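You operate a simulated robot arm through the tools that you are given. There is no shell and no other tool. Be economical: measure what you need, move in short steps, check, and stop when the job is done.

The job below is to be done with a simulated robot arm. You get a single attempt, and the scene is never put back.

JOB
Put the black step bracket from the narrow shelf of the tall rack in the inside of the purple kit tray. Shut the high cupboard door. Take the silver bracket on the grey table top and put it away on the second shelf from the top of the tall rack. Fetch the red loom from the grey table top and set it on the green shelf of the tall rack. Put the black bracket on the grey table top away on the second shelf from the top of the tall rack. Take the medium ribbon roll on the grey table top and put it away on the upper shelf of the packing table. Stack the brown parts carton labelled "Springs" from the top of the end table on top of the brown parts carton labelled "Relays". Take the wide ribbon roll and put it on the lower shelf of the packing table. Fetch the small lamps carton and set it on the mat behind the grey box. Open the upper bench drawer, take the tall black bracket on the top of the parts cabinet and put it away on the top of the drawer cabinet and shut the drawer again. Any order will do. Set down upright: silver bracket.

It is judged by the outcome, as a careful person would: the job done as asked, and still so three seconds after it is handed in. It fails if anything else is knocked over, pushed out of place, dropped, spilled or broken.

ROBOT AND FRAMES
A 7-joint arm with a fingered hand on a trunk, on a base that drives. Base frame: it is fixed to the floor where the robot stands at the start and does not move with it; the origin is under the middle of the robot, x ahead of it, y to its left, z up; the surface under the hand at the start is at about z = 900. Lengths are in mm, angles in rad, forces in N, time in s.
Its first joint turns from -2.601 to 2.601 rad. Places, roughly: black bracket (8x5x4 cm) [700, 900, 800]; black step bracket (9x3x2 cm) [800, 0, 1300]; brown parts carton [-1500, 500, 1000]; green shelf of the tall rack [700, -400, 900]; high cupboard door [300, 0, 1800]; inside of the purple kit tray (13x25 cm) [600, -4920, 780]; lower shelf of the packing table [800, 2500, 200]; mat behind the grey box (20x25 cm) [-2280, 2460, 840]; medium ribbon roll [1000, 1500, 750]; red loom (13x6x4 cm) [900, 900, 800]; second shelf of the tall rack [700, -400, 600]; silver bracket (6x5x5 cm) [900, 700, 800]; small lamps carton [-3000, 2500, 750]; tall black bracket (7x3x8 cm) [-3300, 2300, 900]; top of the drawer cabinet [700, -2800, 400]; upper bench drawer [600, -2800, 300]; upper shelf of the packing table (175x16 cm) [960, 2500, 1200]; wide ribbon roll [-2000, 2500, 750]. Payload 3.5 kg.
Tool frame: the origin (TCP) lies between the finger pads and is the grasp point; the fingertips stand 30 mm ahead of it; z points along the fingers, y is the line along which they close. Largest opening 104 mm; the body of the gripper starts 35 mm behind the TCP. The gripper is a hand of 4 fingers: y runs from the thumb to the fingers, the wrist lies at [-15, -110, -186] in the tool frame, and closing takes about 1.5 s.
Orientation is that of the tool frame in the base frame, as a unit quaternion [x, y, z, w]. With the fingers straight down and the wrist toward the robot, the tool's x, y and z point along [0, 1, 0], [1, 0, 0] and [0, 0, -1] of the base frame.

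CONTROLS
- The arm moves only by the tool nudge_tool. Its argument "rows" is a list of rows, each a list of 2 entries, a list of its own where there are three numbers: the turn, a rotation vector about the tool's x, y, z in units of 5 degrees (1.0 is 5 degrees), then the shift along the tool's x, y, z in units of 40 mm (1.0 is 40 mm). In form: [[[rx, ry, rz], [x, y, z]], ...]. A call has 1 to 8 rows; each row shifts and turns the commanded pose from where the row before left it, along the tool's axes as they then stand. "gripper" is the finger opening in mm, from 0 to 104, set as the call begins (left out, the last holds). A call with a number of a shift or a turn outside -1 to 1 is refused whole. A row lasts 0.2 s, in which the tool goes at most 50 mm and 0.15 rad; a call with a longer step from one row to the next is refused whole, and so is a gripper value outside its range. Where a pose cannot be reached the arm comes as near as it can. A force on the tool above 40 N (or 10 N above the force at the start of the call, whichever is more), or a blocked arm, ends the call early, and 0.2 s more pass. Each finger travels about 45 mm/s and halts on what it meets, pressing with about 23 N; the grip force reading is that of the motor and also rises with nothing between the fingers. The clock runs only during rows and for 0.2 s after the last one: add rows that do not move to give the fingers time. It gives the time, the measured TCP pose, the force on the tool (base axes), the opening and the grip force at its end, in the units of the frame above (readings bear some noise), with the torque about the TCP (base axes, N m) and any sound that the robot's microphone picked up, and new pictures: "pictures" is both (left out), scene, wrist or none.
- Cameras (640 x 400 px; columns grow to the right, rows downward): "scene" is now at [43.9, 148.3, 1610.1]; the picture's right is [-0.23, -0.97, 0.00], its down [-0.39, 0.09, -0.92] and it looks along [0.89, -0.22, -0.40] (base axes); focal length 214 px, centre (320, 200). "wrist" rides on the gripper at [61, -92, -130] in the tool frame; the picture's right is [-0.81, 0.28, -0.52], its down [-0.53, -0.71, 0.46] and it looks along [-0.24, 0.64, 0.72] (tool axes); focal length 275 px, centre (320, 200). There is no depth. A picture from a camera that has moved, and an enlarged one, comes with that camera's place and axes in the base frame and with its lens.
- slide_trunk(by): slides the trunk up (or, below 0, down) by that many mm; the arm and the scene camera ride with it, the base frame stays. It gives what a move gives, with no picture.
- base_move(legs): drives the robot by 1 to 6 legs, each [ahead, left, turn to the left] in mm, mm and rad, along the robot's own axes; the way and the turn of a leg run together, so that a leg with both is an arc; at most 1500 mm and 3.142 rad a leg. The arm and the cameras ride along, it lands a little off, and it stops where it bumps. It gives what a move gives, and a new picture of the scene camera.
- finger_targets(index, middle, ring, thumb_bend, thumb_turn): sets how far each is bent, from 0 (flat) to 1 (curled in); at 0.3 the hand is open as for a grip, at 0.7 the pads meet at the TCP. One left out holds its place. A second passes; each finger stops where it meets its share of the squeeze, and holds until it gets a number again. A gripper value or a shape takes the hand back. It gives what a move gives, with no picture; readings hold the bend of each and the force on the fingers (four entries, about 0 where the hand has none), thumb and palm. thumb_turn goes from beside the hand (0) to across from the fingers (1), as for a grip.
- grasp_type(shape): the hand has 4 fingers and takes this shape, open, in about a second: jaw (thumb against the fingers, like two jaws); tri (thumb and two fingers); tip (a fingertip pinch); poke (one finger out to press); point (the index stretched); flat (the hand flat); cup (the hand cupped); fist (a fist). The gripper value then closes the fingers along that shape, each until it touches; the sizes above hold for jaw. It gives what a move gives, with no picture.
- turn_head(pan, tilt): turns the head with the scene camera to pan (to the left, within 2.705 rad either way) and tilt (down, from -0.506 to 1.204), counted from straight ahead of the robot. It gives what a move gives, and a new picture of the scene camera.
- close_up(camera, box): a new picture of the part [left, top, right, bottom] of that camera's present view, enlarged. It takes no simulated time.
- close_job(): hands the job in; it is judged then, once.

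Work in short steps. Places have to be worked out from the pictures, the camera data and where the tool is seen: move nearer, look again, correct. Check each grasp and each placing, and mend what went wrong. You have 535 turns and 360 pictures in all, those below and enlarged ones among them. Open the gripper and draw the arm clear of the work before you hand the job in, unless the task says otherwise; then end with one line.

The tools are called as a command line: name --argument value ..., lists and objects as JSON in quotes. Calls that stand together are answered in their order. nudge_tool: Moves the arm, as the interface text tells. Its arguments: {"type":"object","properties":{"rows":{"type":"array"},"gripper":{"type":"number"},"pictures":{"type":"string","enum":["both","scene","wrist","none"]}},"required":["rows"]} The other tools are called the same way: slide_trunk (by) slides the trunk up or down; grasp_type (shape) gives the hand a shape; finger_targets (index, middle, ring, thumb_bend, thumb_turn) moves the fingers one by one; base_move (legs) drives the base; turn_head (pan, tilt) turns the head that bears the scene camera; close_up (camera, box) takes an enlarged picture of a part of a camera's view; close_job () hands the job in.

At the start:

```text
t: 0.0
position: [637.4, 106.9, 999.5]
tool_rot: [0.708, 0.707, 0.0, 0.0]
ft_force: [-0.4, -0.1, 0.5]
moment: [-0.01, -0.01, -0.03]
gripper_width: 103.8
grip_force: 0.1
shape: jaw
bend: [0.3, 0.3, 0.3, 0.3, 0.98]
finger forces: [0.0, 0.0, 0.1, 0.0, 0.0, 0.0]
trunk travel left (down, up): [-625.0, 85.0]
robot x, y, heading: [-2.2, 2.1, -0.002]
head pan, tilt: [-0.237, 0.414]
```

scene: 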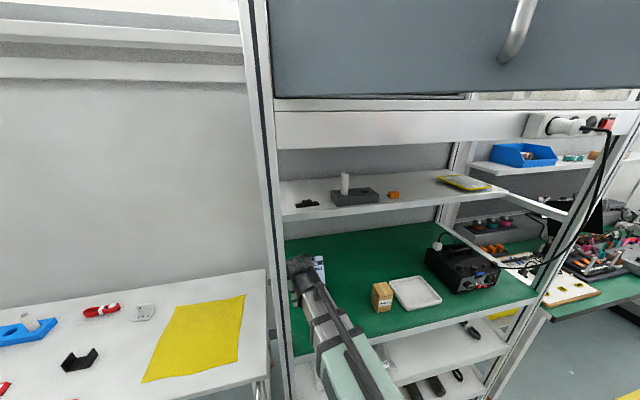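
wrist: 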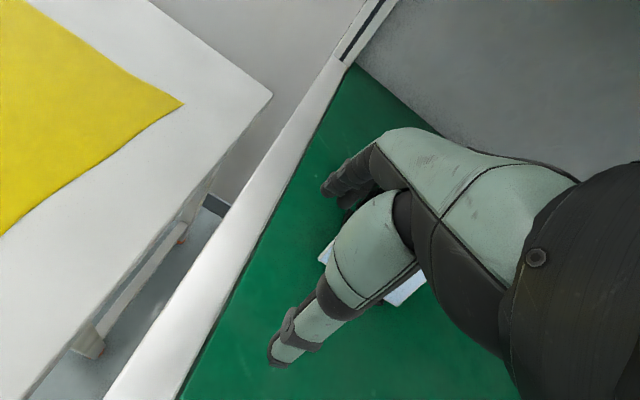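

I start by taking a closer look at the scene in front: the rack and the table at left.

close_up --camera "scene" --box '[260, 140, 560, 330]'

turn_head --pan 0.9 --tilt 0.5

turn_head --pan -0.1 --tilt -0.45

turn_head --pan -0.5 --tilt 0.8

```text
2.11 times, centred on (410, 235) of scene
camera zoom: at [43.9, 148.3, 1610.1], right [-0.23, -0.97, 0.0], down [-0.39, 0.09, -0.92], along [0.89, -0.22, -0.4], focal length 452 px, centre (130, 126)
```

zoom: 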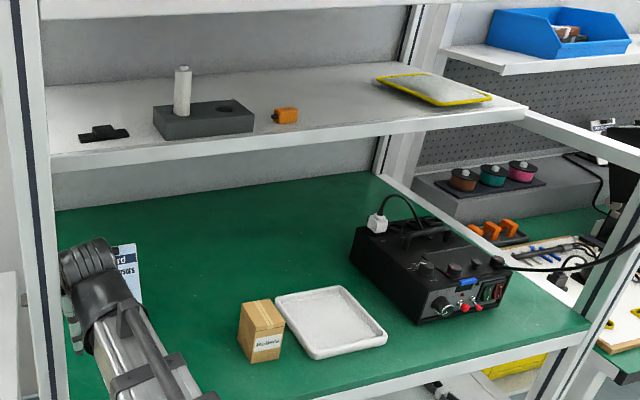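

```text
t: 1.4
position: [638.4, 106.2, 999.8]
tool_rot: [0.707, 0.707, 0.0, 0.0]
ft_force: [-0.8, -0.2, 0.2]
moment: [0.0, 0.01, 0.0]
gripper_width: 103.6
grip_force: 0.2
shape: jaw
bend: [0.3, 0.3, 0.3, 0.3, 0.98]
finger forces: [0.1, 0.1, 0.0, 0.0, 0.0, 0.1]
trunk travel left (down, up): [-625.0, 85.0]
robot x, y, heading: [0.3, 2.2, 0.002]
head pan, tilt: [0.901, 0.499]
camera scene: at [10.6, 241.3, 1602.3], right [0.78, -0.62, 0.0], down [-0.3, -0.37, -0.88], along [0.55, 0.69, -0.48], focal length 214 px, centre (320, 200)
```

scene: 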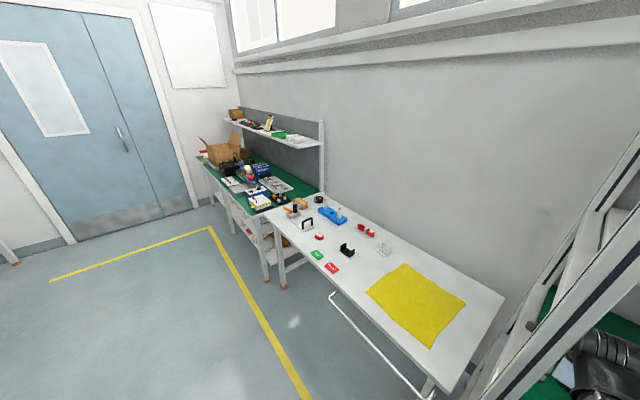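

```text
t: 2.6
position: [637.8, 106.5, 999.7]
tool_rot: [0.707, 0.707, 0.001, 0.0]
ft_force: [0.4, 0.0, 0.6]
moment: [0.02, 0.0, -0.02]
gripper_width: 103.7
grip_force: 0.0
shape: jaw
bend: [0.3, 0.3, 0.3, 0.3, 0.98]
finger forces: [0.0, 0.1, 0.0, 0.0, 0.0, 0.0]
trunk travel left (down, up): [-625.0, 85.0]
robot x, y, heading: [-1.5, 1.1, 0.001]
head pan, tilt: [-0.099, -0.45]
camera scene: at [23.9, 163.1, 1685.1], right [-0.1, -1.0, 0.0], down [0.43, -0.04, -0.9], along [0.9, -0.09, 0.43], focal length 214 px, centre (320, 200)
```

scene: 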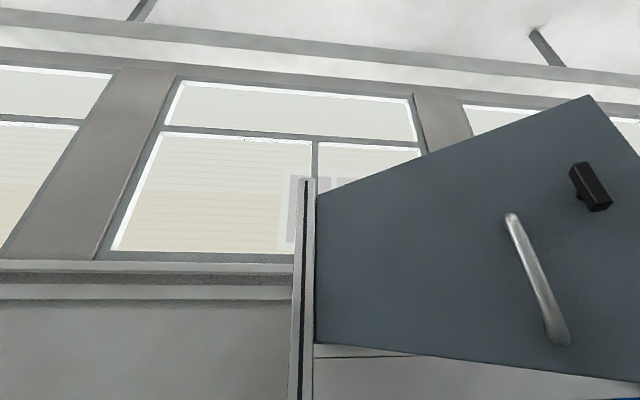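

```text
t: 4.1
position: [638.6, 105.9, 999.8]
tool_rot: [0.707, 0.707, 0.0, 0.0]
ft_force: [-0.3, 0.5, -0.4]
moment: [0.01, -0.01, 0.01]
gripper_width: 103.9
grip_force: 0.1
shape: jaw
bend: [0.3, 0.3, 0.3, 0.3, 0.98]
finger forces: [0.1, 0.0, 0.0, 0.0, 0.1, 0.0]
trunk travel left (down, up): [-625.0, 85.0]
robot x, y, heading: [-1.1, 2.0, -0.001]
head pan, tilt: [-0.499, 0.799]
camera scene: at [24.9, 131.4, 1576.4], right [-0.48, -0.88, 0.0], down [-0.63, 0.34, -0.7], along [0.61, -0.33, -0.72], focal length 214 px, centre (320, 200)
```

scene: 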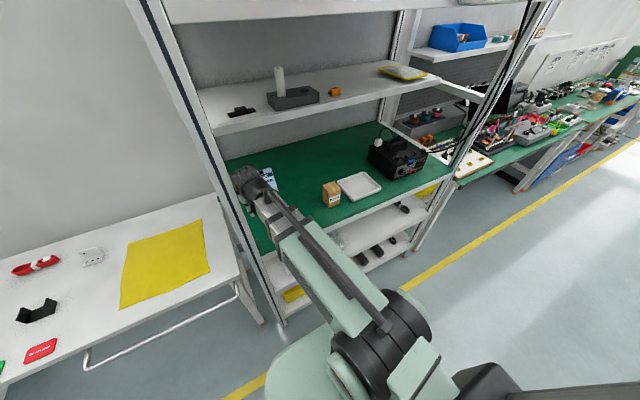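

The door is hinged at the rack's left post and partly open. The table items sit around (712,878), (885,754) and (931,937). I back out of the rack, go left and look at the table.

base_move --legs '[[-350, 0, 0], [0, 780, 0], [300, 0, 0]]'

turn_head --pan 0.0 --tilt 0.75

close_up --camera "wrist" --box '[0, 0, 640, 400]'

```text
t: 4.9
position: [625.5, 105.8, 1000.5]
tool_rot: [0.711, 0.703, 0.003, -0.001]
ft_force: [7.9, 0.9, -2.0]
moment: [-0.26, 0.95, -0.66]
gripper_width: 103.8
grip_force: 0.0
shape: jaw
bend: [0.3, 0.3, 0.3, 0.3, 0.98]
finger forces: [0.0, 0.0, 0.1, 0.0, 0.1, 0.1]
trunk travel left (down, up): [-625.0, 85.0]
robot x, y, heading: [-15.5, -1.8, 0.0]
head pan, tilt: [-0.499, 0.799]
stopped in leg 1: the force on the tool passed its limit at 87 N (the readings are from after the stop); the commanded pose is now the measured one
camera scene: at [7.7, 131.7, 1576.4], right [-0.48, -0.88, 0.0], down [-0.63, 0.34, -0.7], along [0.61, -0.33, -0.72], focal length 214 px, centre (320, 200)
```

scene: 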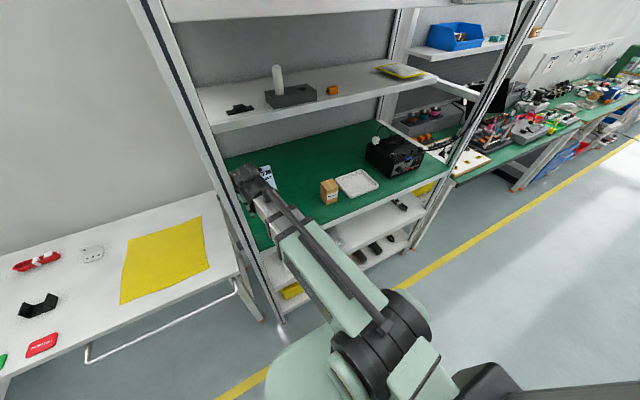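

```text
t: 5.9
position: [625.8, 106.1, 999.9]
tool_rot: [0.71, 0.704, 0.003, -0.001]
ft_force: [14.9, 1.5, 5.7]
moment: [0.14, 2.87, -1.18]
gripper_width: 103.7
grip_force: 0.1
shape: jaw
bend: [0.3, 0.3, 0.3, 0.3, 0.98]
finger forces: [0.1, 0.1, 0.1, 0.1, 0.0, 0.0]
trunk travel left (down, up): [-625.0, 85.0]
robot x, y, heading: [-17.0, -0.2, 0.0]
head pan, tilt: [0.0, 0.75]
camera scene: at [20.2, 170.1, 1580.4], right [0.0, -1.0, 0.0], down [-0.68, 0.0, -0.73], along [0.73, 0.0, -0.68], focal length 214 px, centre (320, 200)
```

scene: 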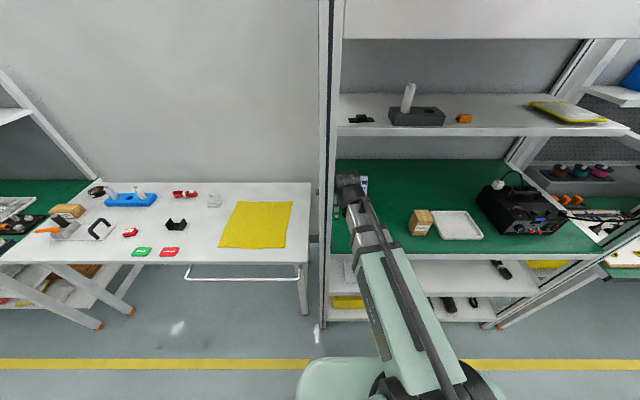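

```text
1.00 times, centred on (320, 200) of wrist (not enlarged: the box is as wide or as high as the picture)
camera zoom: at [533.6, 167.8, 1130.7], right [0.27, -0.82, 0.51], down [-0.72, -0.52, -0.46], along [0.64, -0.25, -0.72], focal length 275 px, centre (320, 200)
```

zoom: 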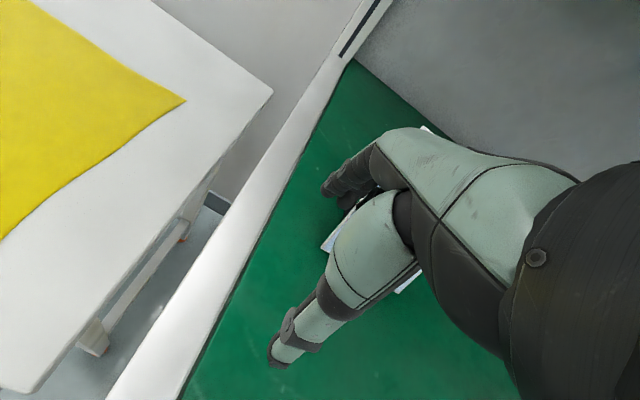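

The hand touched the rack's left post behind it (contact at about y=186, z=1190). I first shift it ahead a bit and to the right, away from the post.

nudge_tool --rows '[[[0, 0, 0], [0, 0.4, 0]], [[0, 0, 0], [-1, 0, 0]], [[0, 0, 0], [-1, 0, 0]], [[0, 0, 0], [-1, 0, 0]]]' --pictures "none"

base_move --legs '[[-400, 0, 0]]'

```text
t: 6.9
position: [638.0, -14.3, 1000.1]
tool_rot: [0.71, 0.704, 0.003, -0.001]
ft_force: [0.1, -0.5, 0.0]
moment: [0.0, -0.02, -0.02]
gripper_width: 103.8
grip_force: 0.1
shape: jaw
bend: [0.3, 0.3, 0.3, 0.3, 0.98]
finger forces: [0.0, 0.1, 0.0, 0.0, 0.1, 0.0]
trunk travel left (down, up): [-625.0, 85.0]
robot x, y, heading: [-19.3, -2.4, -0.008]
head pan, tilt: [0.0, 0.75]
```

```text
t: 9.4
position: [230.2, -16.8, 1000.9]
tool_rot: [0.713, 0.701, 0.003, -0.001]
ft_force: [0.4, -0.3, -0.1]
moment: [0.02, -0.04, -0.01]
gripper_width: 103.8
grip_force: 0.1
shape: jaw
bend: [0.3, 0.3, 0.3, 0.3, 0.98]
finger forces: [0.1, 0.0, 0.1, 0.0, 0.0, 0.0]
trunk travel left (down, up): [-625.0, 85.0]
robot x, y, heading: [-429.3, 0.6, -0.005]
head pan, tilt: [0.0, 0.75]
camera scene: at [-388.2, 171.4, 1580.4], right [-0.01, -1.0, 0.0], down [-0.68, 0.01, -0.73], along [0.73, -0.01, -0.68], focal length 214 px, centre (320, 200)
```

scene: 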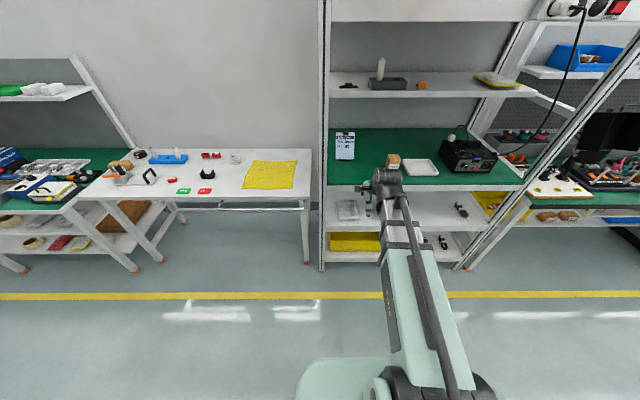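

Clear of the rack. I zoom on the rack shelves for free spots.

close_up --camera "scene" --box '[310, 60, 550, 270]'

base_move --legs '[[0, 880, 0], [430, 0, 0]]'

```text
1.90 times, centred on (430, 165) of scene
camera zoom: at [-388.2, 171.4, 1580.4], right [-0.01, -1.0, 0.0], down [-0.68, 0.01, -0.73], along [0.73, -0.01, -0.68], focal length 408 px, centre (110, 267)
```

zoom: 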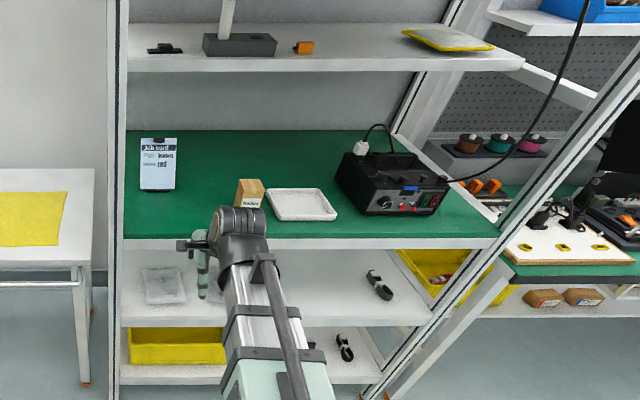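

```text
t: 16.4
position: [677.6, 869.9, 1000.5]
tool_rot: [0.717, 0.697, 0.002, -0.001]
ft_force: [0.0, 0.3, 0.2]
moment: [0.02, 0.02, 0.03]
gripper_width: 103.8
grip_force: 0.1
shape: jaw
bend: [0.3, 0.3, 0.3, 0.3, 0.98]
finger forces: [0.0, 0.0, 0.0, 0.0, 0.0, 0.0]
trunk travel left (down, up): [-625.0, 85.0]
robot x, y, heading: [23.7, 895.0, -0.015]
head pan, tilt: [0.0, 0.75]
camera scene: at [60.9, 1064.5, 1580.3], right [-0.02, -1.0, 0.0], down [-0.68, 0.01, -0.73], along [0.73, -0.01, -0.68], focal length 214 px, centre (320, 200)
```

scene: 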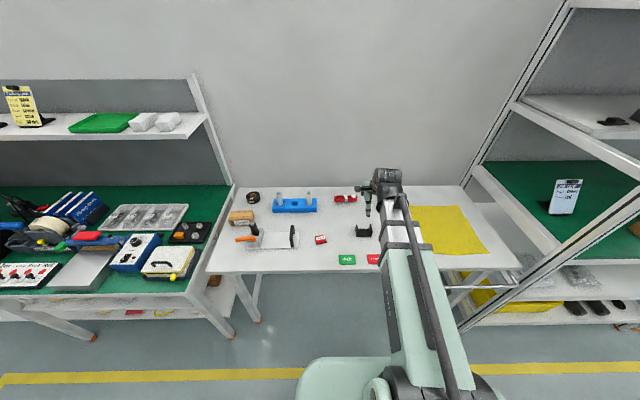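

I look closer at the table items.

close_up --camera "scene" --box '[220, 170, 420, 290]'

close_up --camera "wrist" --box '[0, 0, 640, 400]'

```text
3.20 times, centred on (320, 230) of scene
camera zoom: at [60.9, 1064.5, 1580.3], right [-0.02, -1.0, 0.0], down [-0.68, 0.01, -0.73], along [0.73, -0.01, -0.68], focal length 686 px, centre (320, 104)
```

zoom: 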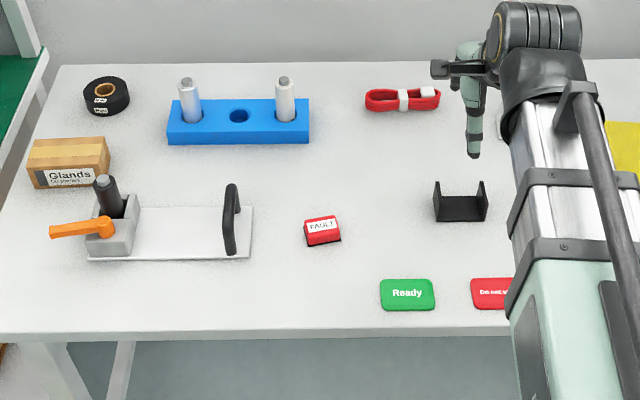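

```text
1.00 times, centred on (320, 200) of wrist (not enlarged: the box is as wide or as high as the picture)
camera zoom: at [587.3, 932.9, 1131.4], right [0.25, -0.82, 0.51], down [-0.73, -0.51, -0.46], along [0.64, -0.26, -0.72], focal length 275 px, centre (320, 200)
```

zoom: 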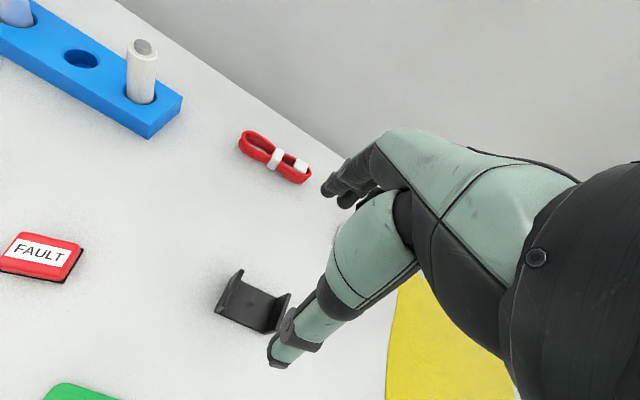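

The red loom is at about (907,912), lying along y, and suits the present hand orientation. I drive ahead 100 mm and move the hand over it.

base_move --legs '[[100, 0, 0.013]]'

nudge_tool --rows '[[[0, 0, 0.3], [0.35, 0.85, 0]], [[0, 0, 0], [0.35, 0.85, 0]], [[0, 0, 0], [0.35, 0.85, 0]], [[0, 0, 0], [0, 0.6, 1]], [[0, 0, 0], [0, 0, 1]]]'

```text
t: 17.6
position: [778.5, 876.4, 1000.5]
tool_rot: [0.713, 0.702, 0.002, -0.002]
ft_force: [0.3, 0.1, -0.6]
moment: [0.02, 0.02, 0.02]
gripper_width: 103.9
grip_force: 0.1
shape: jaw
bend: [0.3, 0.3, 0.3, 0.3, 0.98]
finger forces: [0.1, 0.0, 0.0, 0.0, 0.0, 0.1]
trunk travel left (down, up): [-625.0, 85.0]
robot x, y, heading: [120.9, 896.2, -0.005]
head pan, tilt: [0.0, 0.75]
camera scene: at [160.2, 1063.9, 1580.3], right [0.0, -1.0, 0.0], down [-0.68, 0.0, -0.73], along [0.73, 0.0, -0.68], focal length 214 px, centre (320, 200)
```

scene: 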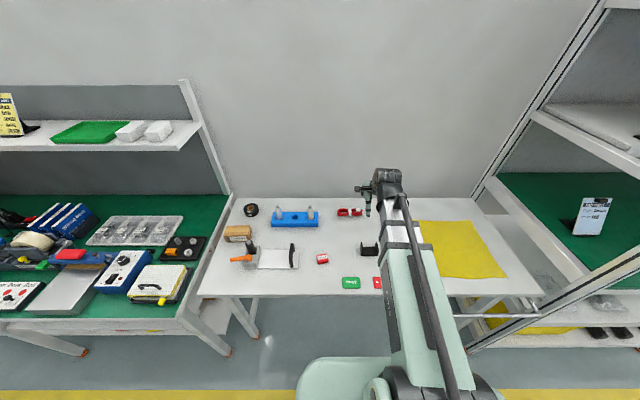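

```text
t: 18.8
position: [905.9, 913.9, 919.6]
tool_rot: [0.722, 0.692, 0.004, -0.001]
ft_force: [1.5, -0.3, -0.1]
moment: [-0.01, -0.01, 0.02]
gripper_width: 103.8
grip_force: 0.0
shape: jaw
bend: [0.3, 0.3, 0.3, 0.3, 0.98]
finger forces: [0.1, 0.1, 0.1, 0.1, 0.1, 0.0]
trunk travel left (down, up): [-625.0, 85.0]
robot x, y, heading: [121.3, 890.6, -0.004]
head pan, tilt: [0.0, 0.75]
camera scene: at [159.1, 1063.9, 1580.4], right [0.0, -1.0, 0.0], down [-0.68, 0.0, -0.73], along [0.73, 0.0, -0.68], focal length 214 px, centre (320, 200)
camera wrist: at [816.3, 978.6, 1050.9], right [0.24, -0.82, 0.51], down [-0.73, -0.5, -0.46], along [0.64, -0.27, -0.72], focal length 275 px, centre (320, 200)
```

scene: 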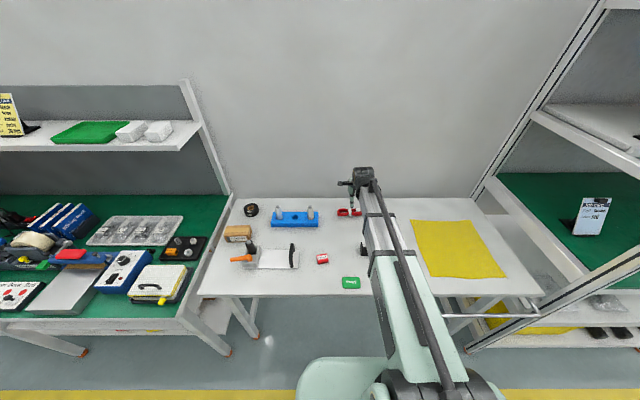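
wrist: 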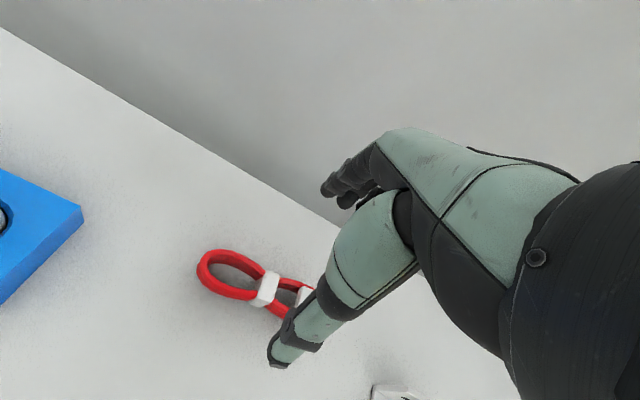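

The loom is centred at about (905,908). I descend to TCP z≈830 and close on it.

nudge_tool --rows '[[[0, 0, -0.4], [-0.1, 0, 0.75]], [[0, 0, 0], [0, 0, 0.75]], [[0, 0, 0], [0, 0, 0.7]]]'

```text
t: 19.6
position: [906.1, 910.6, 833.8]
tool_rot: [0.709, 0.706, 0.002, -0.001]
ft_force: [0.3, -0.2, -0.4]
moment: [-0.02, 0.03, 0.0]
gripper_width: 103.8
grip_force: 0.1
shape: jaw
bend: [0.3, 0.3, 0.3, 0.3, 0.98]
finger forces: [0.0, 0.0, 0.1, 0.0, 0.1, 0.0]
trunk travel left (down, up): [-625.0, 85.0]
robot x, y, heading: [124.2, 894.2, -0.005]
head pan, tilt: [0.0, 0.75]
camera scene: at [159.0, 1064.0, 1580.4], right [0.0, -1.0, 0.0], down [-0.68, 0.0, -0.73], along [0.73, 0.0, -0.68], focal length 214 px, centre (320, 200)
camera wrist: at [814.5, 971.4, 964.2], right [0.27, -0.81, 0.51], down [-0.72, -0.53, -0.46], along [0.65, -0.24, -0.72], focal length 275 px, centre (320, 200)
```

scene: 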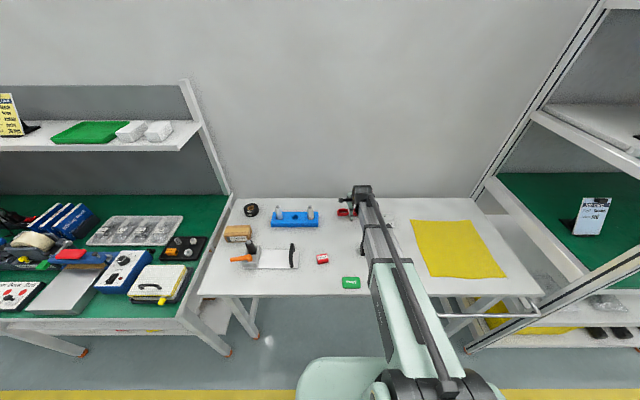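
wrist: 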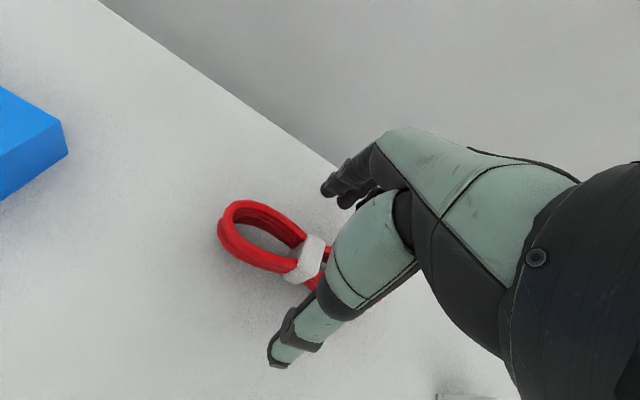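

The loom lies between thumb and fingers. I go down 10 mm more and close.

nudge_tool --rows '[[[0, 0, 0], [0, 0, 0.25]]]' --pictures "none"

nudge_tool --rows '[[[0, 0, 0], [0, 0, 0]], [[0, 0, 0], [0, 0, 0]], [[0, 0, 0], [0, 0, 0]], [[0, 0, 0], [0, 0, 0]], [[0, 0, 0], [0, 0, 0]], [[0, 0, 0], [0, 0, 0]], [[0, 0, 0], [0, 0, 0]]]' --gripper 25 --pictures "wrist"

```text
t: 19.9
position: [905.6, 909.4, 822.8]
tool_rot: [0.709, 0.705, 0.004, 0.0]
ft_force: [-1.3, -0.9, -0.1]
moment: [-0.04, -0.02, -0.02]
gripper_width: 104.0
grip_force: 0.0
shape: jaw
bend: [0.3, 0.3, 0.3, 0.3, 0.98]
finger forces: [0.0, 0.0, 0.0, 0.0, 0.0, 0.1]
trunk travel left (down, up): [-625.0, 85.0]
robot x, y, heading: [119.3, 893.4, -0.003]
head pan, tilt: [0.0, 0.75]
```

```text
t: 21.6
position: [906.9, 910.8, 822.6]
tool_rot: [0.71, 0.704, 0.003, -0.001]
ft_force: [0.6, -0.2, -1.0]
moment: [-0.01, -0.04, 0.03]
gripper_width: 22.7
grip_force: 22.8
shape: jaw
bend: [0.72, 0.63, 0.5, 0.74, 1.0]
finger forces: [12.2, 6.0, 2.8, 0.1, 21.0, 0.0]
trunk travel left (down, up): [-625.0, 85.0]
robot x, y, heading: [120.6, 895.4, -0.005]
head pan, tilt: [0.0, 0.75]
camera wrist: at [814.2, 971.3, 954.1], right [0.27, -0.81, 0.51], down [-0.72, -0.53, -0.46], along [0.65, -0.24, -0.72], focal length 275 px, centre (320, 200)
```

wrist: 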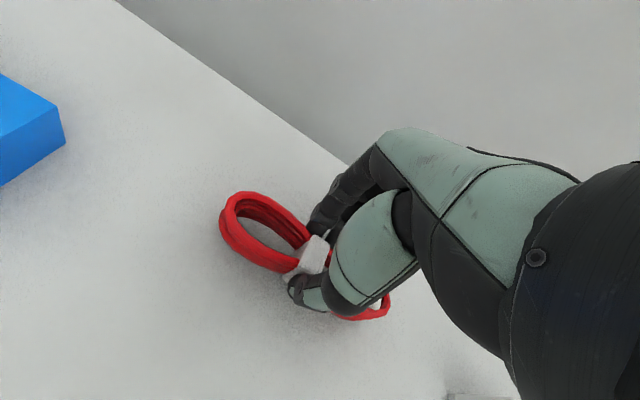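

Gripped with 22 mm between the pads. I lift and check, then drive to the rack.

nudge_tool --rows '[[[0, 0, 0], [0, 0, -1]], [[0, 0, 0], [0, 0, -1]], [[0, 0, 0], [0, 0, -1]], [[0, 0, 0], [0, 0, -1]], [[0, 0, 0], [0, 0, -1]]]' --pictures "wrist"

base_move --legs '[[-620, 0, 0], [0, -970, 0]]'

```text
t: 22.8
position: [904.7, 910.4, 1024.3]
tool_rot: [0.709, 0.705, 0.003, -0.001]
ft_force: [0.5, 0.3, -1.1]
moment: [-0.01, 0.03, -0.01]
gripper_width: 22.7
grip_force: 22.8
shape: jaw
bend: [0.72, 0.63, 0.5, 0.74, 1.0]
finger forces: [12.2, 5.9, 2.9, 0.0, 20.9, 0.1]
trunk travel left (down, up): [-625.0, 85.0]
robot x, y, heading: [120.9, 893.8, -0.002]
head pan, tilt: [0.0, 0.75]
camera wrist: at [812.3, 971.9, 1155.9], right [0.27, -0.81, 0.51], down [-0.72, -0.53, -0.46], along [0.64, -0.24, -0.72], focal length 275 px, centre (320, 200)
```

wrist: 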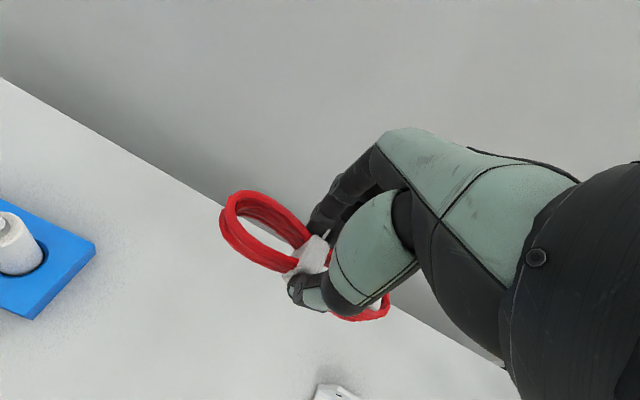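

```text
t: 31.0
position: [272.5, -77.8, 1024.6]
tool_rot: [0.71, 0.704, 0.003, -0.001]
ft_force: [0.5, 0.3, -0.1]
moment: [0.0, 0.01, -0.01]
gripper_width: 22.4
grip_force: 22.9
shape: jaw
bend: [0.72, 0.63, 0.5, 0.74, 1.0]
finger forces: [12.3, 5.9, 2.8, 0.0, 20.8, 0.0]
trunk travel left (down, up): [-625.0, 85.0]
robot x, y, heading: [-509.1, -93.8, -0.006]
head pan, tilt: [0.0, 0.75]
camera scene: at [-472.4, 76.0, 1580.4], right [-0.01, -1.0, 0.0], down [-0.68, 0.0, -0.73], along [0.73, 0.0, -0.68], focal length 214 px, centre (320, 200)
```

scene: 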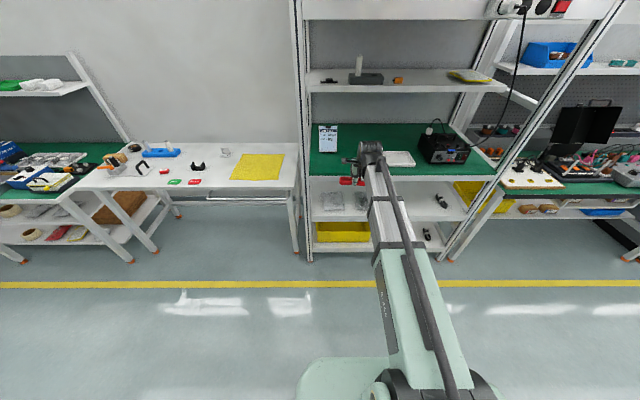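

Loom held. I drive ahead so the TCP comes to about (565,-80) above the green shelf, and look.

base_move --legs '[[295, 10, 0]]'

nudge_tool --rows '[[[0, 0, 0], [0, 0, 0.8]], [[0, 0, 0], [0, 0, 0.8]]]'

```text
t: 33.0
position: [568.6, -74.4, 1024.6]
tool_rot: [0.712, 0.702, 0.002, -0.001]
ft_force: [0.5, -0.9, -1.7]
moment: [0.0, -0.04, 0.01]
gripper_width: 23.0
grip_force: 23.0
shape: jaw
bend: [0.72, 0.63, 0.5, 0.74, 1.0]
finger forces: [12.2, 5.8, 2.9, 0.1, 20.9, 0.1]
trunk travel left (down, up): [-625.0, 85.0]
robot x, y, heading: [-214.3, -84.0, -0.015]
head pan, tilt: [0.0, 0.75]
camera scene: at [-174.6, 83.5, 1580.3], right [-0.01, -1.0, 0.0], down [-0.68, 0.01, -0.73], along [0.73, -0.01, -0.68], focal length 214 px, centre (320, 200)
```

scene: 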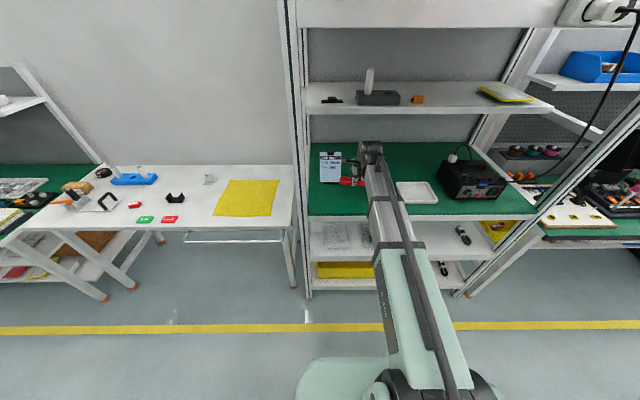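

```text
t: 33.6
position: [567.9, -76.3, 959.6]
tool_rot: [0.712, 0.702, 0.004, 0.0]
ft_force: [0.3, 0.5, -0.4]
moment: [-0.01, -0.01, 0.01]
gripper_width: 22.6
grip_force: 22.8
shape: jaw
bend: [0.72, 0.63, 0.5, 0.74, 1.0]
finger forces: [12.3, 5.8, 2.9, 0.0, 20.8, 0.0]
trunk travel left (down, up): [-625.0, 85.0]
robot x, y, heading: [-216.3, -86.1, -0.009]
head pan, tilt: [0.0, 0.75]
camera scene: at [-175.1, 83.5, 1580.4], right [-0.01, -1.0, 0.0], down [-0.68, 0.01, -0.73], along [0.73, -0.01, -0.68], focal length 214 px, centre (320, 200)
camera wrist: at [476.8, -13.5, 1090.9], right [0.26, -0.82, 0.51], down [-0.72, -0.52, -0.46], along [0.64, -0.25, -0.72], focal length 275 px, centre (320, 200)
```

scene: 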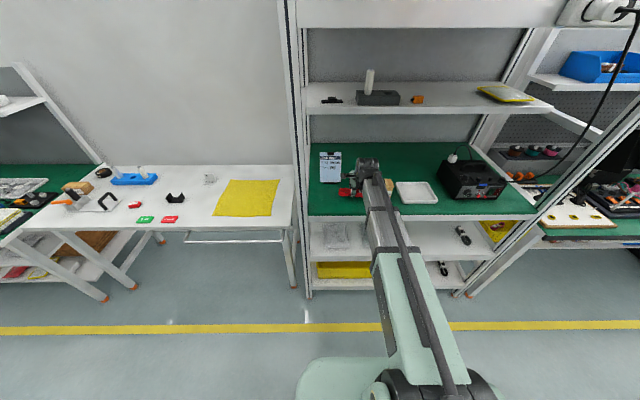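
wrist: 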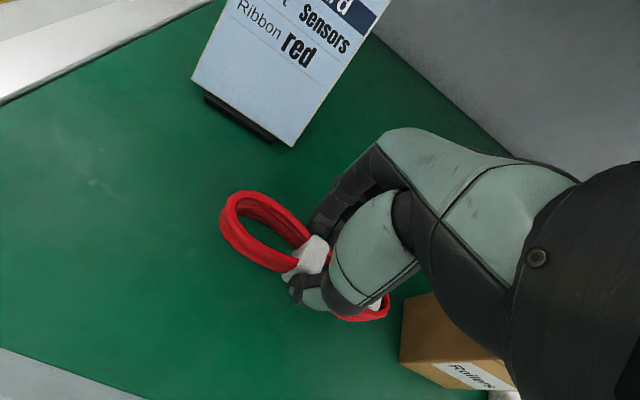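

The carton nearby needs a clearance check; I zoom in on the wrist view.

close_up --camera "wrist" --box '[200, 180, 520, 400]'

close_up --camera "scene" --box '[310, 140, 450, 230]'

```text
1.82 times, centred on (360, 290) of wrist
camera zoom: at [476.8, -13.5, 1090.9], right [0.26, -0.82, 0.51], down [-0.72, -0.52, -0.46], along [0.64, -0.25, -0.72], focal length 500 px, centre (247, 36)
```

zoom: 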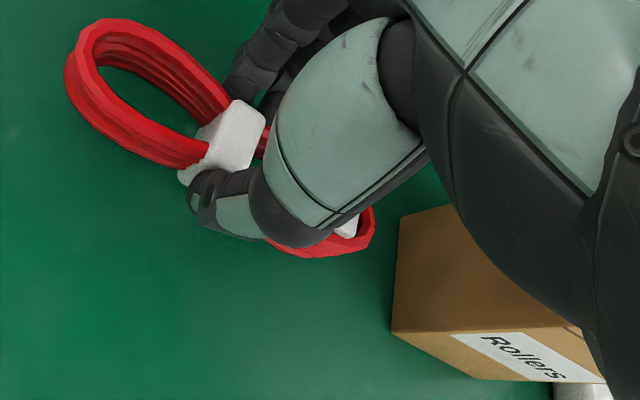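

```text
4.44 times, centred on (380, 185) of scene
camera zoom: at [-175.1, 83.5, 1580.4], right [-0.01, -1.0, 0.0], down [-0.68, 0.01, -0.73], along [0.73, -0.01, -0.68], focal length 953 px, centre (53, 267)
```

zoom: 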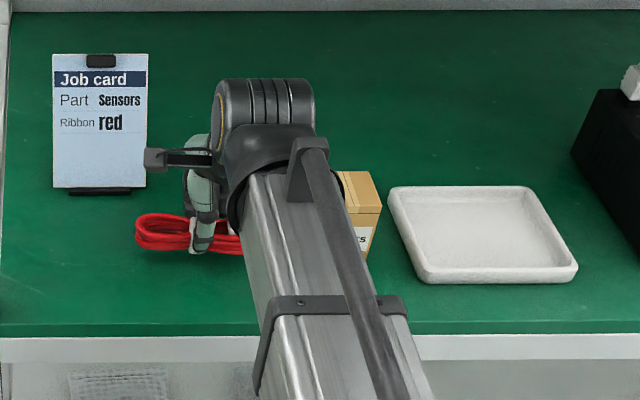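

Enough clearance. I shift left 15 mm and lower onto the green shelf.

nudge_tool --rows '[[[0, 0, 0], [0.4, 0, 0.3]], [[0, 0, 0], [0, 0, 0.3]], [[0, 0, 0], [0, 0, 0.15]]]' --pictures "wrist"

```text
t: 34.4
position: [569.1, -59.3, 940.5]
tool_rot: [0.712, 0.702, 0.01, 0.004]
ft_force: [-4.1, -0.5, 27.5]
moment: [-0.03, 0.32, 0.04]
gripper_width: 25.8
grip_force: 23.2
shape: jaw
bend: [0.73, 0.64, 0.51, 0.75, 1.0]
finger forces: [13.9, 6.7, 3.1, 0.0, 27.5, 0.0]
trunk travel left (down, up): [-625.0, 85.0]
robot x, y, heading: [-214.4, -83.6, -0.015]
head pan, tilt: [0.0, 0.75]
stopped in row 3: the force on the tool passed its limit at 46 N (the readings are from after the stop); the commanded pose is now the measured one
camera wrist: at [476.0, 2.7, 1070.1], right [0.25, -0.82, 0.52], down [-0.71, -0.52, -0.47], along [0.65, -0.25, -0.71], focal length 275 px, centre (320, 200)
```

wrist: 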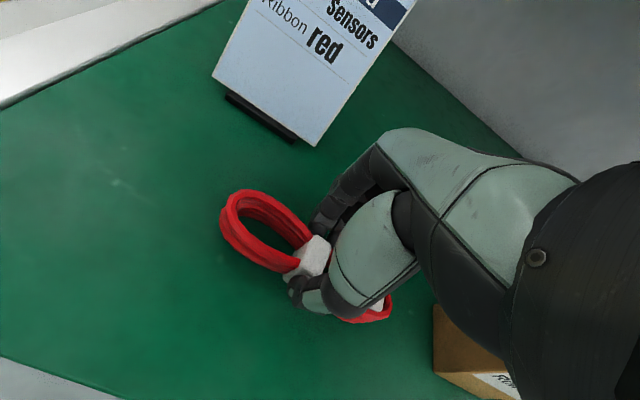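

Contact: the loom rests on the shelf. I open and retreat upward.

nudge_tool --rows '[[[0, 0, 0], [0, 0, -0.05]], [[0, 0, 0], [0, 0, 0]], [[0, 0, 0], [0, 0, 0]], [[0, 0, 0], [0, 0, 0]], [[0, 0, 0], [0, 0, 0]]]' --gripper 75 --pictures "none"

nudge_tool --rows '[[[0, 0, 0], [0, 0, -0.5]], [[0, 0, 0], [0, 0, -1]], [[0, 0, 0], [0, 0, -1]]]' --pictures "wrist"

```text
t: 35.6
position: [570.1, -58.4, 939.5]
tool_rot: [0.712, 0.702, 0.006, 0.003]
ft_force: [0.5, 0.4, -0.1]
moment: [0.02, 0.04, -0.01]
gripper_width: 74.8
grip_force: 0.0
shape: jaw
bend: [0.27, 0.37, 0.34, 0.57, 0.99]
finger forces: [0.1, 0.0, 0.0, 0.0, 0.0, 0.1]
trunk travel left (down, up): [-625.0, 85.0]
robot x, y, heading: [-215.9, -84.1, -0.008]
head pan, tilt: [0.0, 0.75]
```

```text
t: 36.4
position: [567.2, -58.2, 1037.3]
tool_rot: [0.712, 0.702, 0.006, 0.003]
ft_force: [-0.5, 0.1, -0.2]
moment: [-0.01, 0.0, -0.02]
gripper_width: 74.5
grip_force: 0.0
shape: jaw
bend: [0.27, 0.37, 0.34, 0.57, 0.99]
finger forces: [0.1, 0.1, 0.0, 0.0, 0.0, 0.0]
trunk travel left (down, up): [-625.0, 85.0]
robot x, y, heading: [-217.8, -85.6, -0.016]
head pan, tilt: [0.0, 0.75]
camera wrist: at [475.5, 3.3, 1168.2], right [0.26, -0.82, 0.52], down [-0.71, -0.52, -0.47], along [0.65, -0.25, -0.72], focal length 275 px, centre (320, 200)
```

wrist: 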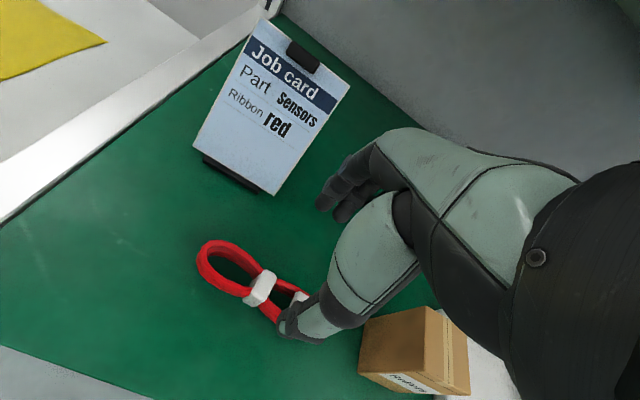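

Loom set. I back out, drive left toward the table and rotate the hand 90° for a sideways grip.

base_move --legs '[[-330, 0, 0.01]]'

nudge_tool --rows '[[[0, 0, -1], [0, 0, 0]], [[0, 0, -1], [0, 0, 0]], [[0, 0, -1], [0, 0, 0]], [[0, 0, -1], [0, 0, 0]], [[0, 0, -1], [0, 0, 0]], [[0, 0, -1], [0, 0, 0]], [[0, 0, -1], [0, 0, 0]], [[0, 0, -1], [0, 0, 0]]]' --gripper 104 --pictures "none"

nudge_tool --rows '[[[0, 0, -1], [0, 0, 0]], [[0, 0, -1], [0, 0, 0]], [[0, 0, -1], [0, 0, 0]], [[0, 0, -1], [0, 0, 0]], [[0, 0, -1], [0, 0, 0]], [[0, 0, -1], [0, 0, 0]], [[0, 0, -1], [0, 0, 0]], [[0, 0, -1], [0, 0, 0]]]' --pictures "scene"

```text
t: 38.6
position: [240.8, -49.1, 1038.8]
tool_rot: [0.708, 0.706, 0.007, 0.003]
ft_force: [-0.3, -0.3, 0.2]
moment: [-0.01, 0.03, 0.04]
gripper_width: 74.8
grip_force: 0.0
shape: jaw
bend: [0.27, 0.37, 0.34, 0.57, 0.99]
finger forces: [0.1, 0.1, 0.1, 0.0, 0.0, 0.0]
trunk travel left (down, up): [-625.0, 85.0]
robot x, y, heading: [-540.8, -88.9, -0.004]
head pan, tilt: [0.0, 0.75]
camera scene: at [-504.9, 86.2, 1580.4], right [0.0, -1.0, 0.0], down [-0.68, 0.0, -0.73], along [0.73, 0.0, -0.68], focal length 214 px, centre (320, 200)
```

scene: 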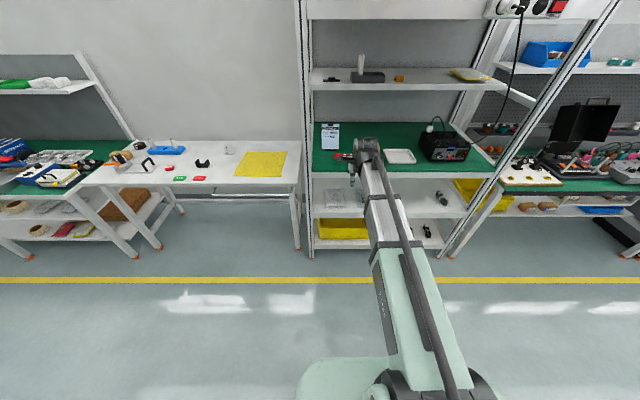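

```text
t: 40.4
position: [240.9, -49.1, 1037.9]
tool_rot: [0.424, 0.906, 0.005, 0.005]
ft_force: [0.3, -0.1, -0.4]
moment: [-0.01, -0.01, -0.01]
gripper_width: 103.8
grip_force: 0.0
shape: jaw
bend: [0.3, 0.3, 0.3, 0.3, 0.98]
finger forces: [0.0, 0.1, 0.0, 0.1, 0.0, 0.1]
trunk travel left (down, up): [-625.0, 85.0]
robot x, y, heading: [-541.6, -83.4, 0.0]
head pan, tilt: [0.0, 0.75]
```

```text
t: 42.2
position: [240.4, -48.8, 1038.6]
tool_rot: [0.088, 0.996, 0.004, 0.006]
ft_force: [-0.2, -0.4, -0.2]
moment: [-0.02, 0.0, -0.03]
gripper_width: 103.9
grip_force: 0.0
shape: jaw
bend: [0.3, 0.3, 0.3, 0.3, 0.98]
finger forces: [0.0, 0.0, 0.1, 0.0, 0.1, 0.0]
trunk travel left (down, up): [-625.0, 85.0]
robot x, y, heading: [-541.6, -85.2, 0.004]
head pan, tilt: [0.0, 0.75]
camera scene: at [-504.1, 86.2, 1580.4], right [0.0, -1.0, 0.0], down [-0.68, 0.0, -0.73], along [0.73, 0.0, -0.68], focal length 214 px, centre (320, 200)
```

scene: 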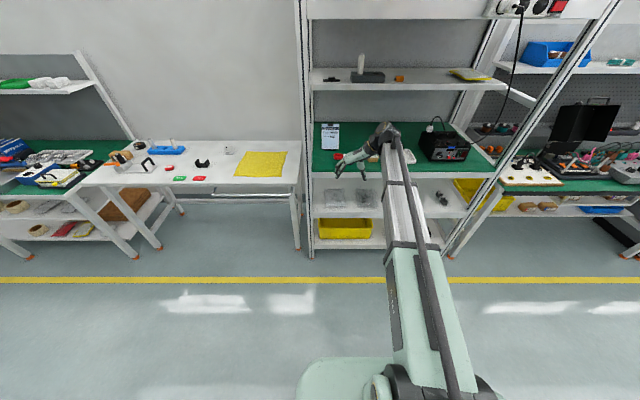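

Rotation works. I finish the last 10° and pitch the fingers 40° forward.

nudge_tool --rows '[[[0, 0, -1], [0, 0, 0]], [[0, 0, -1], [0, 0, 0]], [[0, -1, 0], [0, 0, 0]], [[0, -1, 0], [0, 0, 0]], [[0, -1, 0], [0, 0, 0]], [[0, -1, 0], [0, 0, 0]], [[0, -1, 0], [0, 0, 0]], [[0, -1, 0], [0, 0, 0]]]' --pictures "none"

nudge_tool --rows '[[[0, -1, 0], [0, 0, 0]], [[0, -1, 0], [0, 0, 0]], [[0, -1, 0], [0, 0, 0]], [[0, -1, 0], [0, 0, 0]]]' --pictures "both"

```text
t: 44.0
position: [240.4, -48.3, 1038.9]
tool_rot: [0.003, 0.964, 0.002, 0.266]
ft_force: [-0.6, -0.2, 0.3]
moment: [0.03, 0.02, -0.03]
gripper_width: 103.7
grip_force: 0.3
shape: jaw
bend: [0.3, 0.3, 0.3, 0.3, 0.98]
finger forces: [0.0, 0.0, 0.0, 0.0, 0.0, 0.0]
trunk travel left (down, up): [-625.0, 85.0]
robot x, y, heading: [-541.3, -84.3, -0.003]
head pan, tilt: [0.0, 0.75]
```

```text
t: 45.0
position: [240.1, -48.6, 1037.8]
tool_rot: [0.003, 0.903, 0.002, 0.429]
ft_force: [0.4, -0.7, 0.2]
moment: [0.01, 0.02, 0.03]
gripper_width: 103.6
grip_force: 0.0
shape: jaw
bend: [0.3, 0.3, 0.3, 0.3, 0.98]
finger forces: [0.0, 0.0, 0.0, 0.0, 0.1, 0.1]
trunk travel left (down, up): [-625.0, 85.0]
robot x, y, heading: [-541.8, -84.8, -0.003]
head pan, tilt: [0.0, 0.75]
camera scene: at [-504.3, 86.2, 1580.4], right [0.0, -1.0, 0.0], down [-0.68, 0.0, -0.73], along [0.73, 0.0, -0.68], focal length 214 px, centre (320, 200)
camera wrist: at [100.5, -139.8, 1073.0], right [0.11, 0.27, 0.96], down [0.69, -0.72, 0.12], along [0.72, 0.64, -0.27], focal length 275 px, centre (320, 200)
```

scene: 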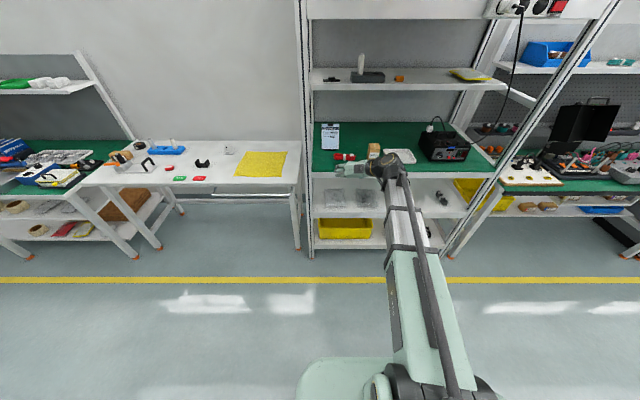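
wrist: 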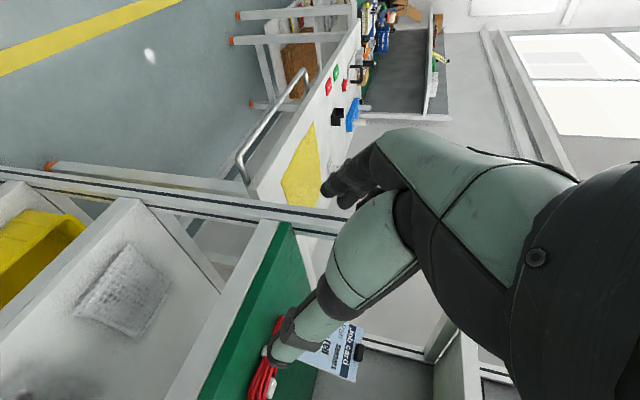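

Pitched 50°. I zoom at the second shelf to pick free spots.

close_up --camera "scene" --box '[300, 160, 480, 262]'

base_move --legs '[[0, 960, 0.003], [610, 0, 0]]'

```text
3.56 times, centred on (390, 211) of scene
camera zoom: at [-504.3, 86.2, 1580.4], right [0.0, -1.0, 0.0], down [-0.68, 0.0, -0.73], along [0.73, 0.0, -0.68], focal length 763 px, centre (71, 161)
```

zoom: 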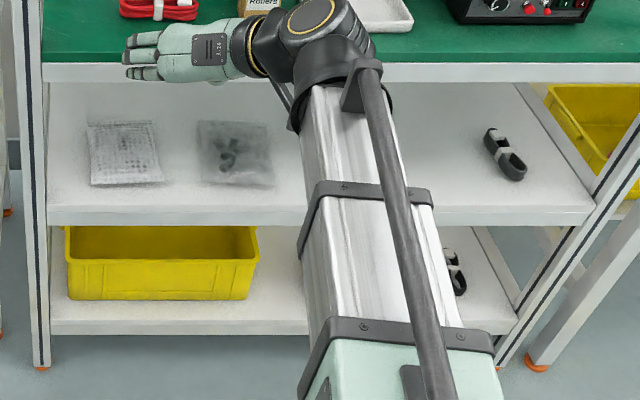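

```text
t: 53.0
position: [859.4, 913.0, 1038.5]
tool_rot: [-0.001, 0.904, 0.004, 0.428]
ft_force: [-0.1, 0.4, -0.1]
moment: [0.01, 0.03, -0.02]
gripper_width: 103.8
grip_force: 0.1
shape: jaw
bend: [0.3, 0.3, 0.3, 0.3, 0.98]
finger forces: [0.0, 0.0, 0.0, 0.0, 0.1, 0.1]
trunk travel left (down, up): [-625.0, 85.0]
robot x, y, heading: [78.4, 865.9, 0.009]
head pan, tilt: [0.0, 0.75]
camera scene: at [113.3, 1039.3, 1580.3], right [0.01, -1.0, 0.0], down [-0.68, -0.01, -0.73], along [0.73, 0.01, -0.68], focal length 214 px, centre (320, 200)
```

scene: 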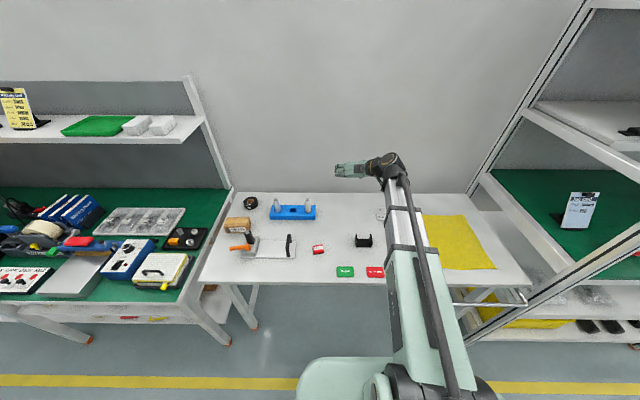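

Free space on the second shelf (z≈597) is around y −350…−650. Now the black bracket at (691,855): I drive back so the hand is over it and lower the trunk.

base_move --legs '[[-165, -58, 0]]'

slide_trunk --by -130

close_up --camera "wrist" --box '[0, 0, 640, 400]'

close_up --camera "scene" --box '[280, 120, 480, 300]'

```text
t: 54.5
position: [693.2, 852.5, 1039.4]
tool_rot: [-0.001, 0.903, 0.003, 0.429]
ft_force: [0.0, 0.4, 0.6]
moment: [0.01, 0.03, -0.02]
gripper_width: 103.5
grip_force: 0.1
shape: jaw
bend: [0.3, 0.3, 0.3, 0.3, 0.98]
finger forces: [0.0, 0.1, 0.0, 0.0, 0.0, 0.1]
trunk travel left (down, up): [-625.0, 85.0]
robot x, y, heading: [-88.6, 806.5, 0.006]
head pan, tilt: [0.0, 0.75]
camera scene: at [-53.7, 979.0, 1580.4], right [0.01, -1.0, 0.0], down [-0.68, -0.01, -0.73], along [0.73, 0.01, -0.68], focal length 214 px, centre (320, 200)
```

scene: 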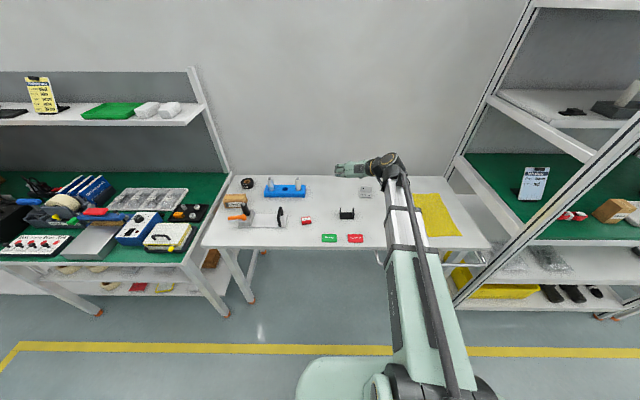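

```text
t: 56.1
position: [693.5, 851.7, 908.1]
tool_rot: [-0.001, 0.904, 0.004, 0.428]
ft_force: [0.0, 0.4, 0.7]
moment: [0.0, 0.0, 0.01]
gripper_width: 103.6
grip_force: 0.0
shape: jaw
bend: [0.3, 0.3, 0.3, 0.3, 0.98]
finger forces: [0.0, 0.0, 0.0, 0.1, 0.1, 0.0]
trunk travel left (down, up): [-495.0, 215.0]
robot x, y, heading: [-89.4, 807.5, 0.007]
head pan, tilt: [0.0, 0.75]
```

```text
1.00 times, centred on (320, 200) of wrist (not enlarged: the box is as wide or as high as the picture)
camera zoom: at [554.2, 759.3, 943.2], right [0.11, 0.27, 0.96], down [0.69, -0.71, 0.12], along [0.71, 0.65, -0.27], focal length 275 px, centre (320, 200)
```

zoom: 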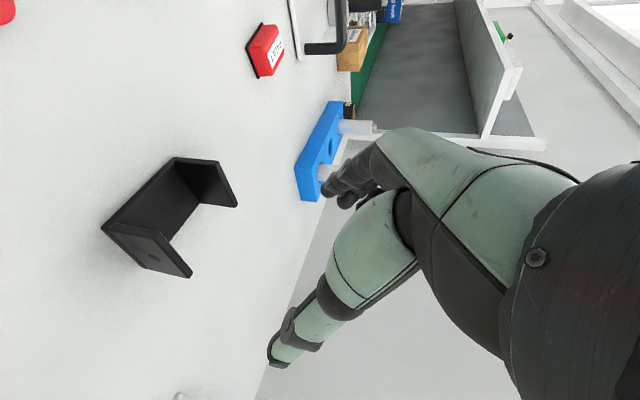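

```text
2.22 times, centred on (380, 210) of scene
camera zoom: at [-52.8, 979.3, 1450.4], right [0.01, -1.0, 0.0], down [-0.68, -0.01, -0.73], along [0.73, 0.01, -0.68], focal length 477 px, centre (187, 178)
```

zoom: 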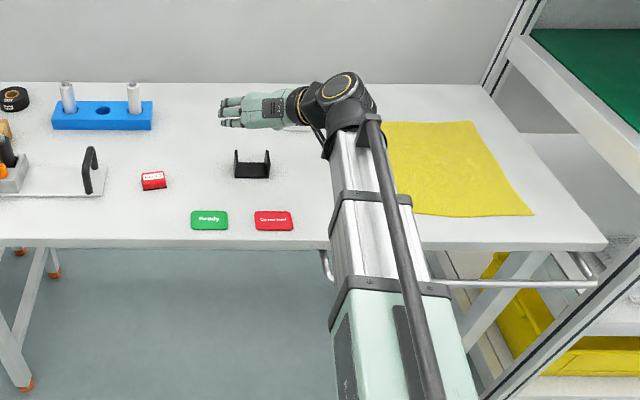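

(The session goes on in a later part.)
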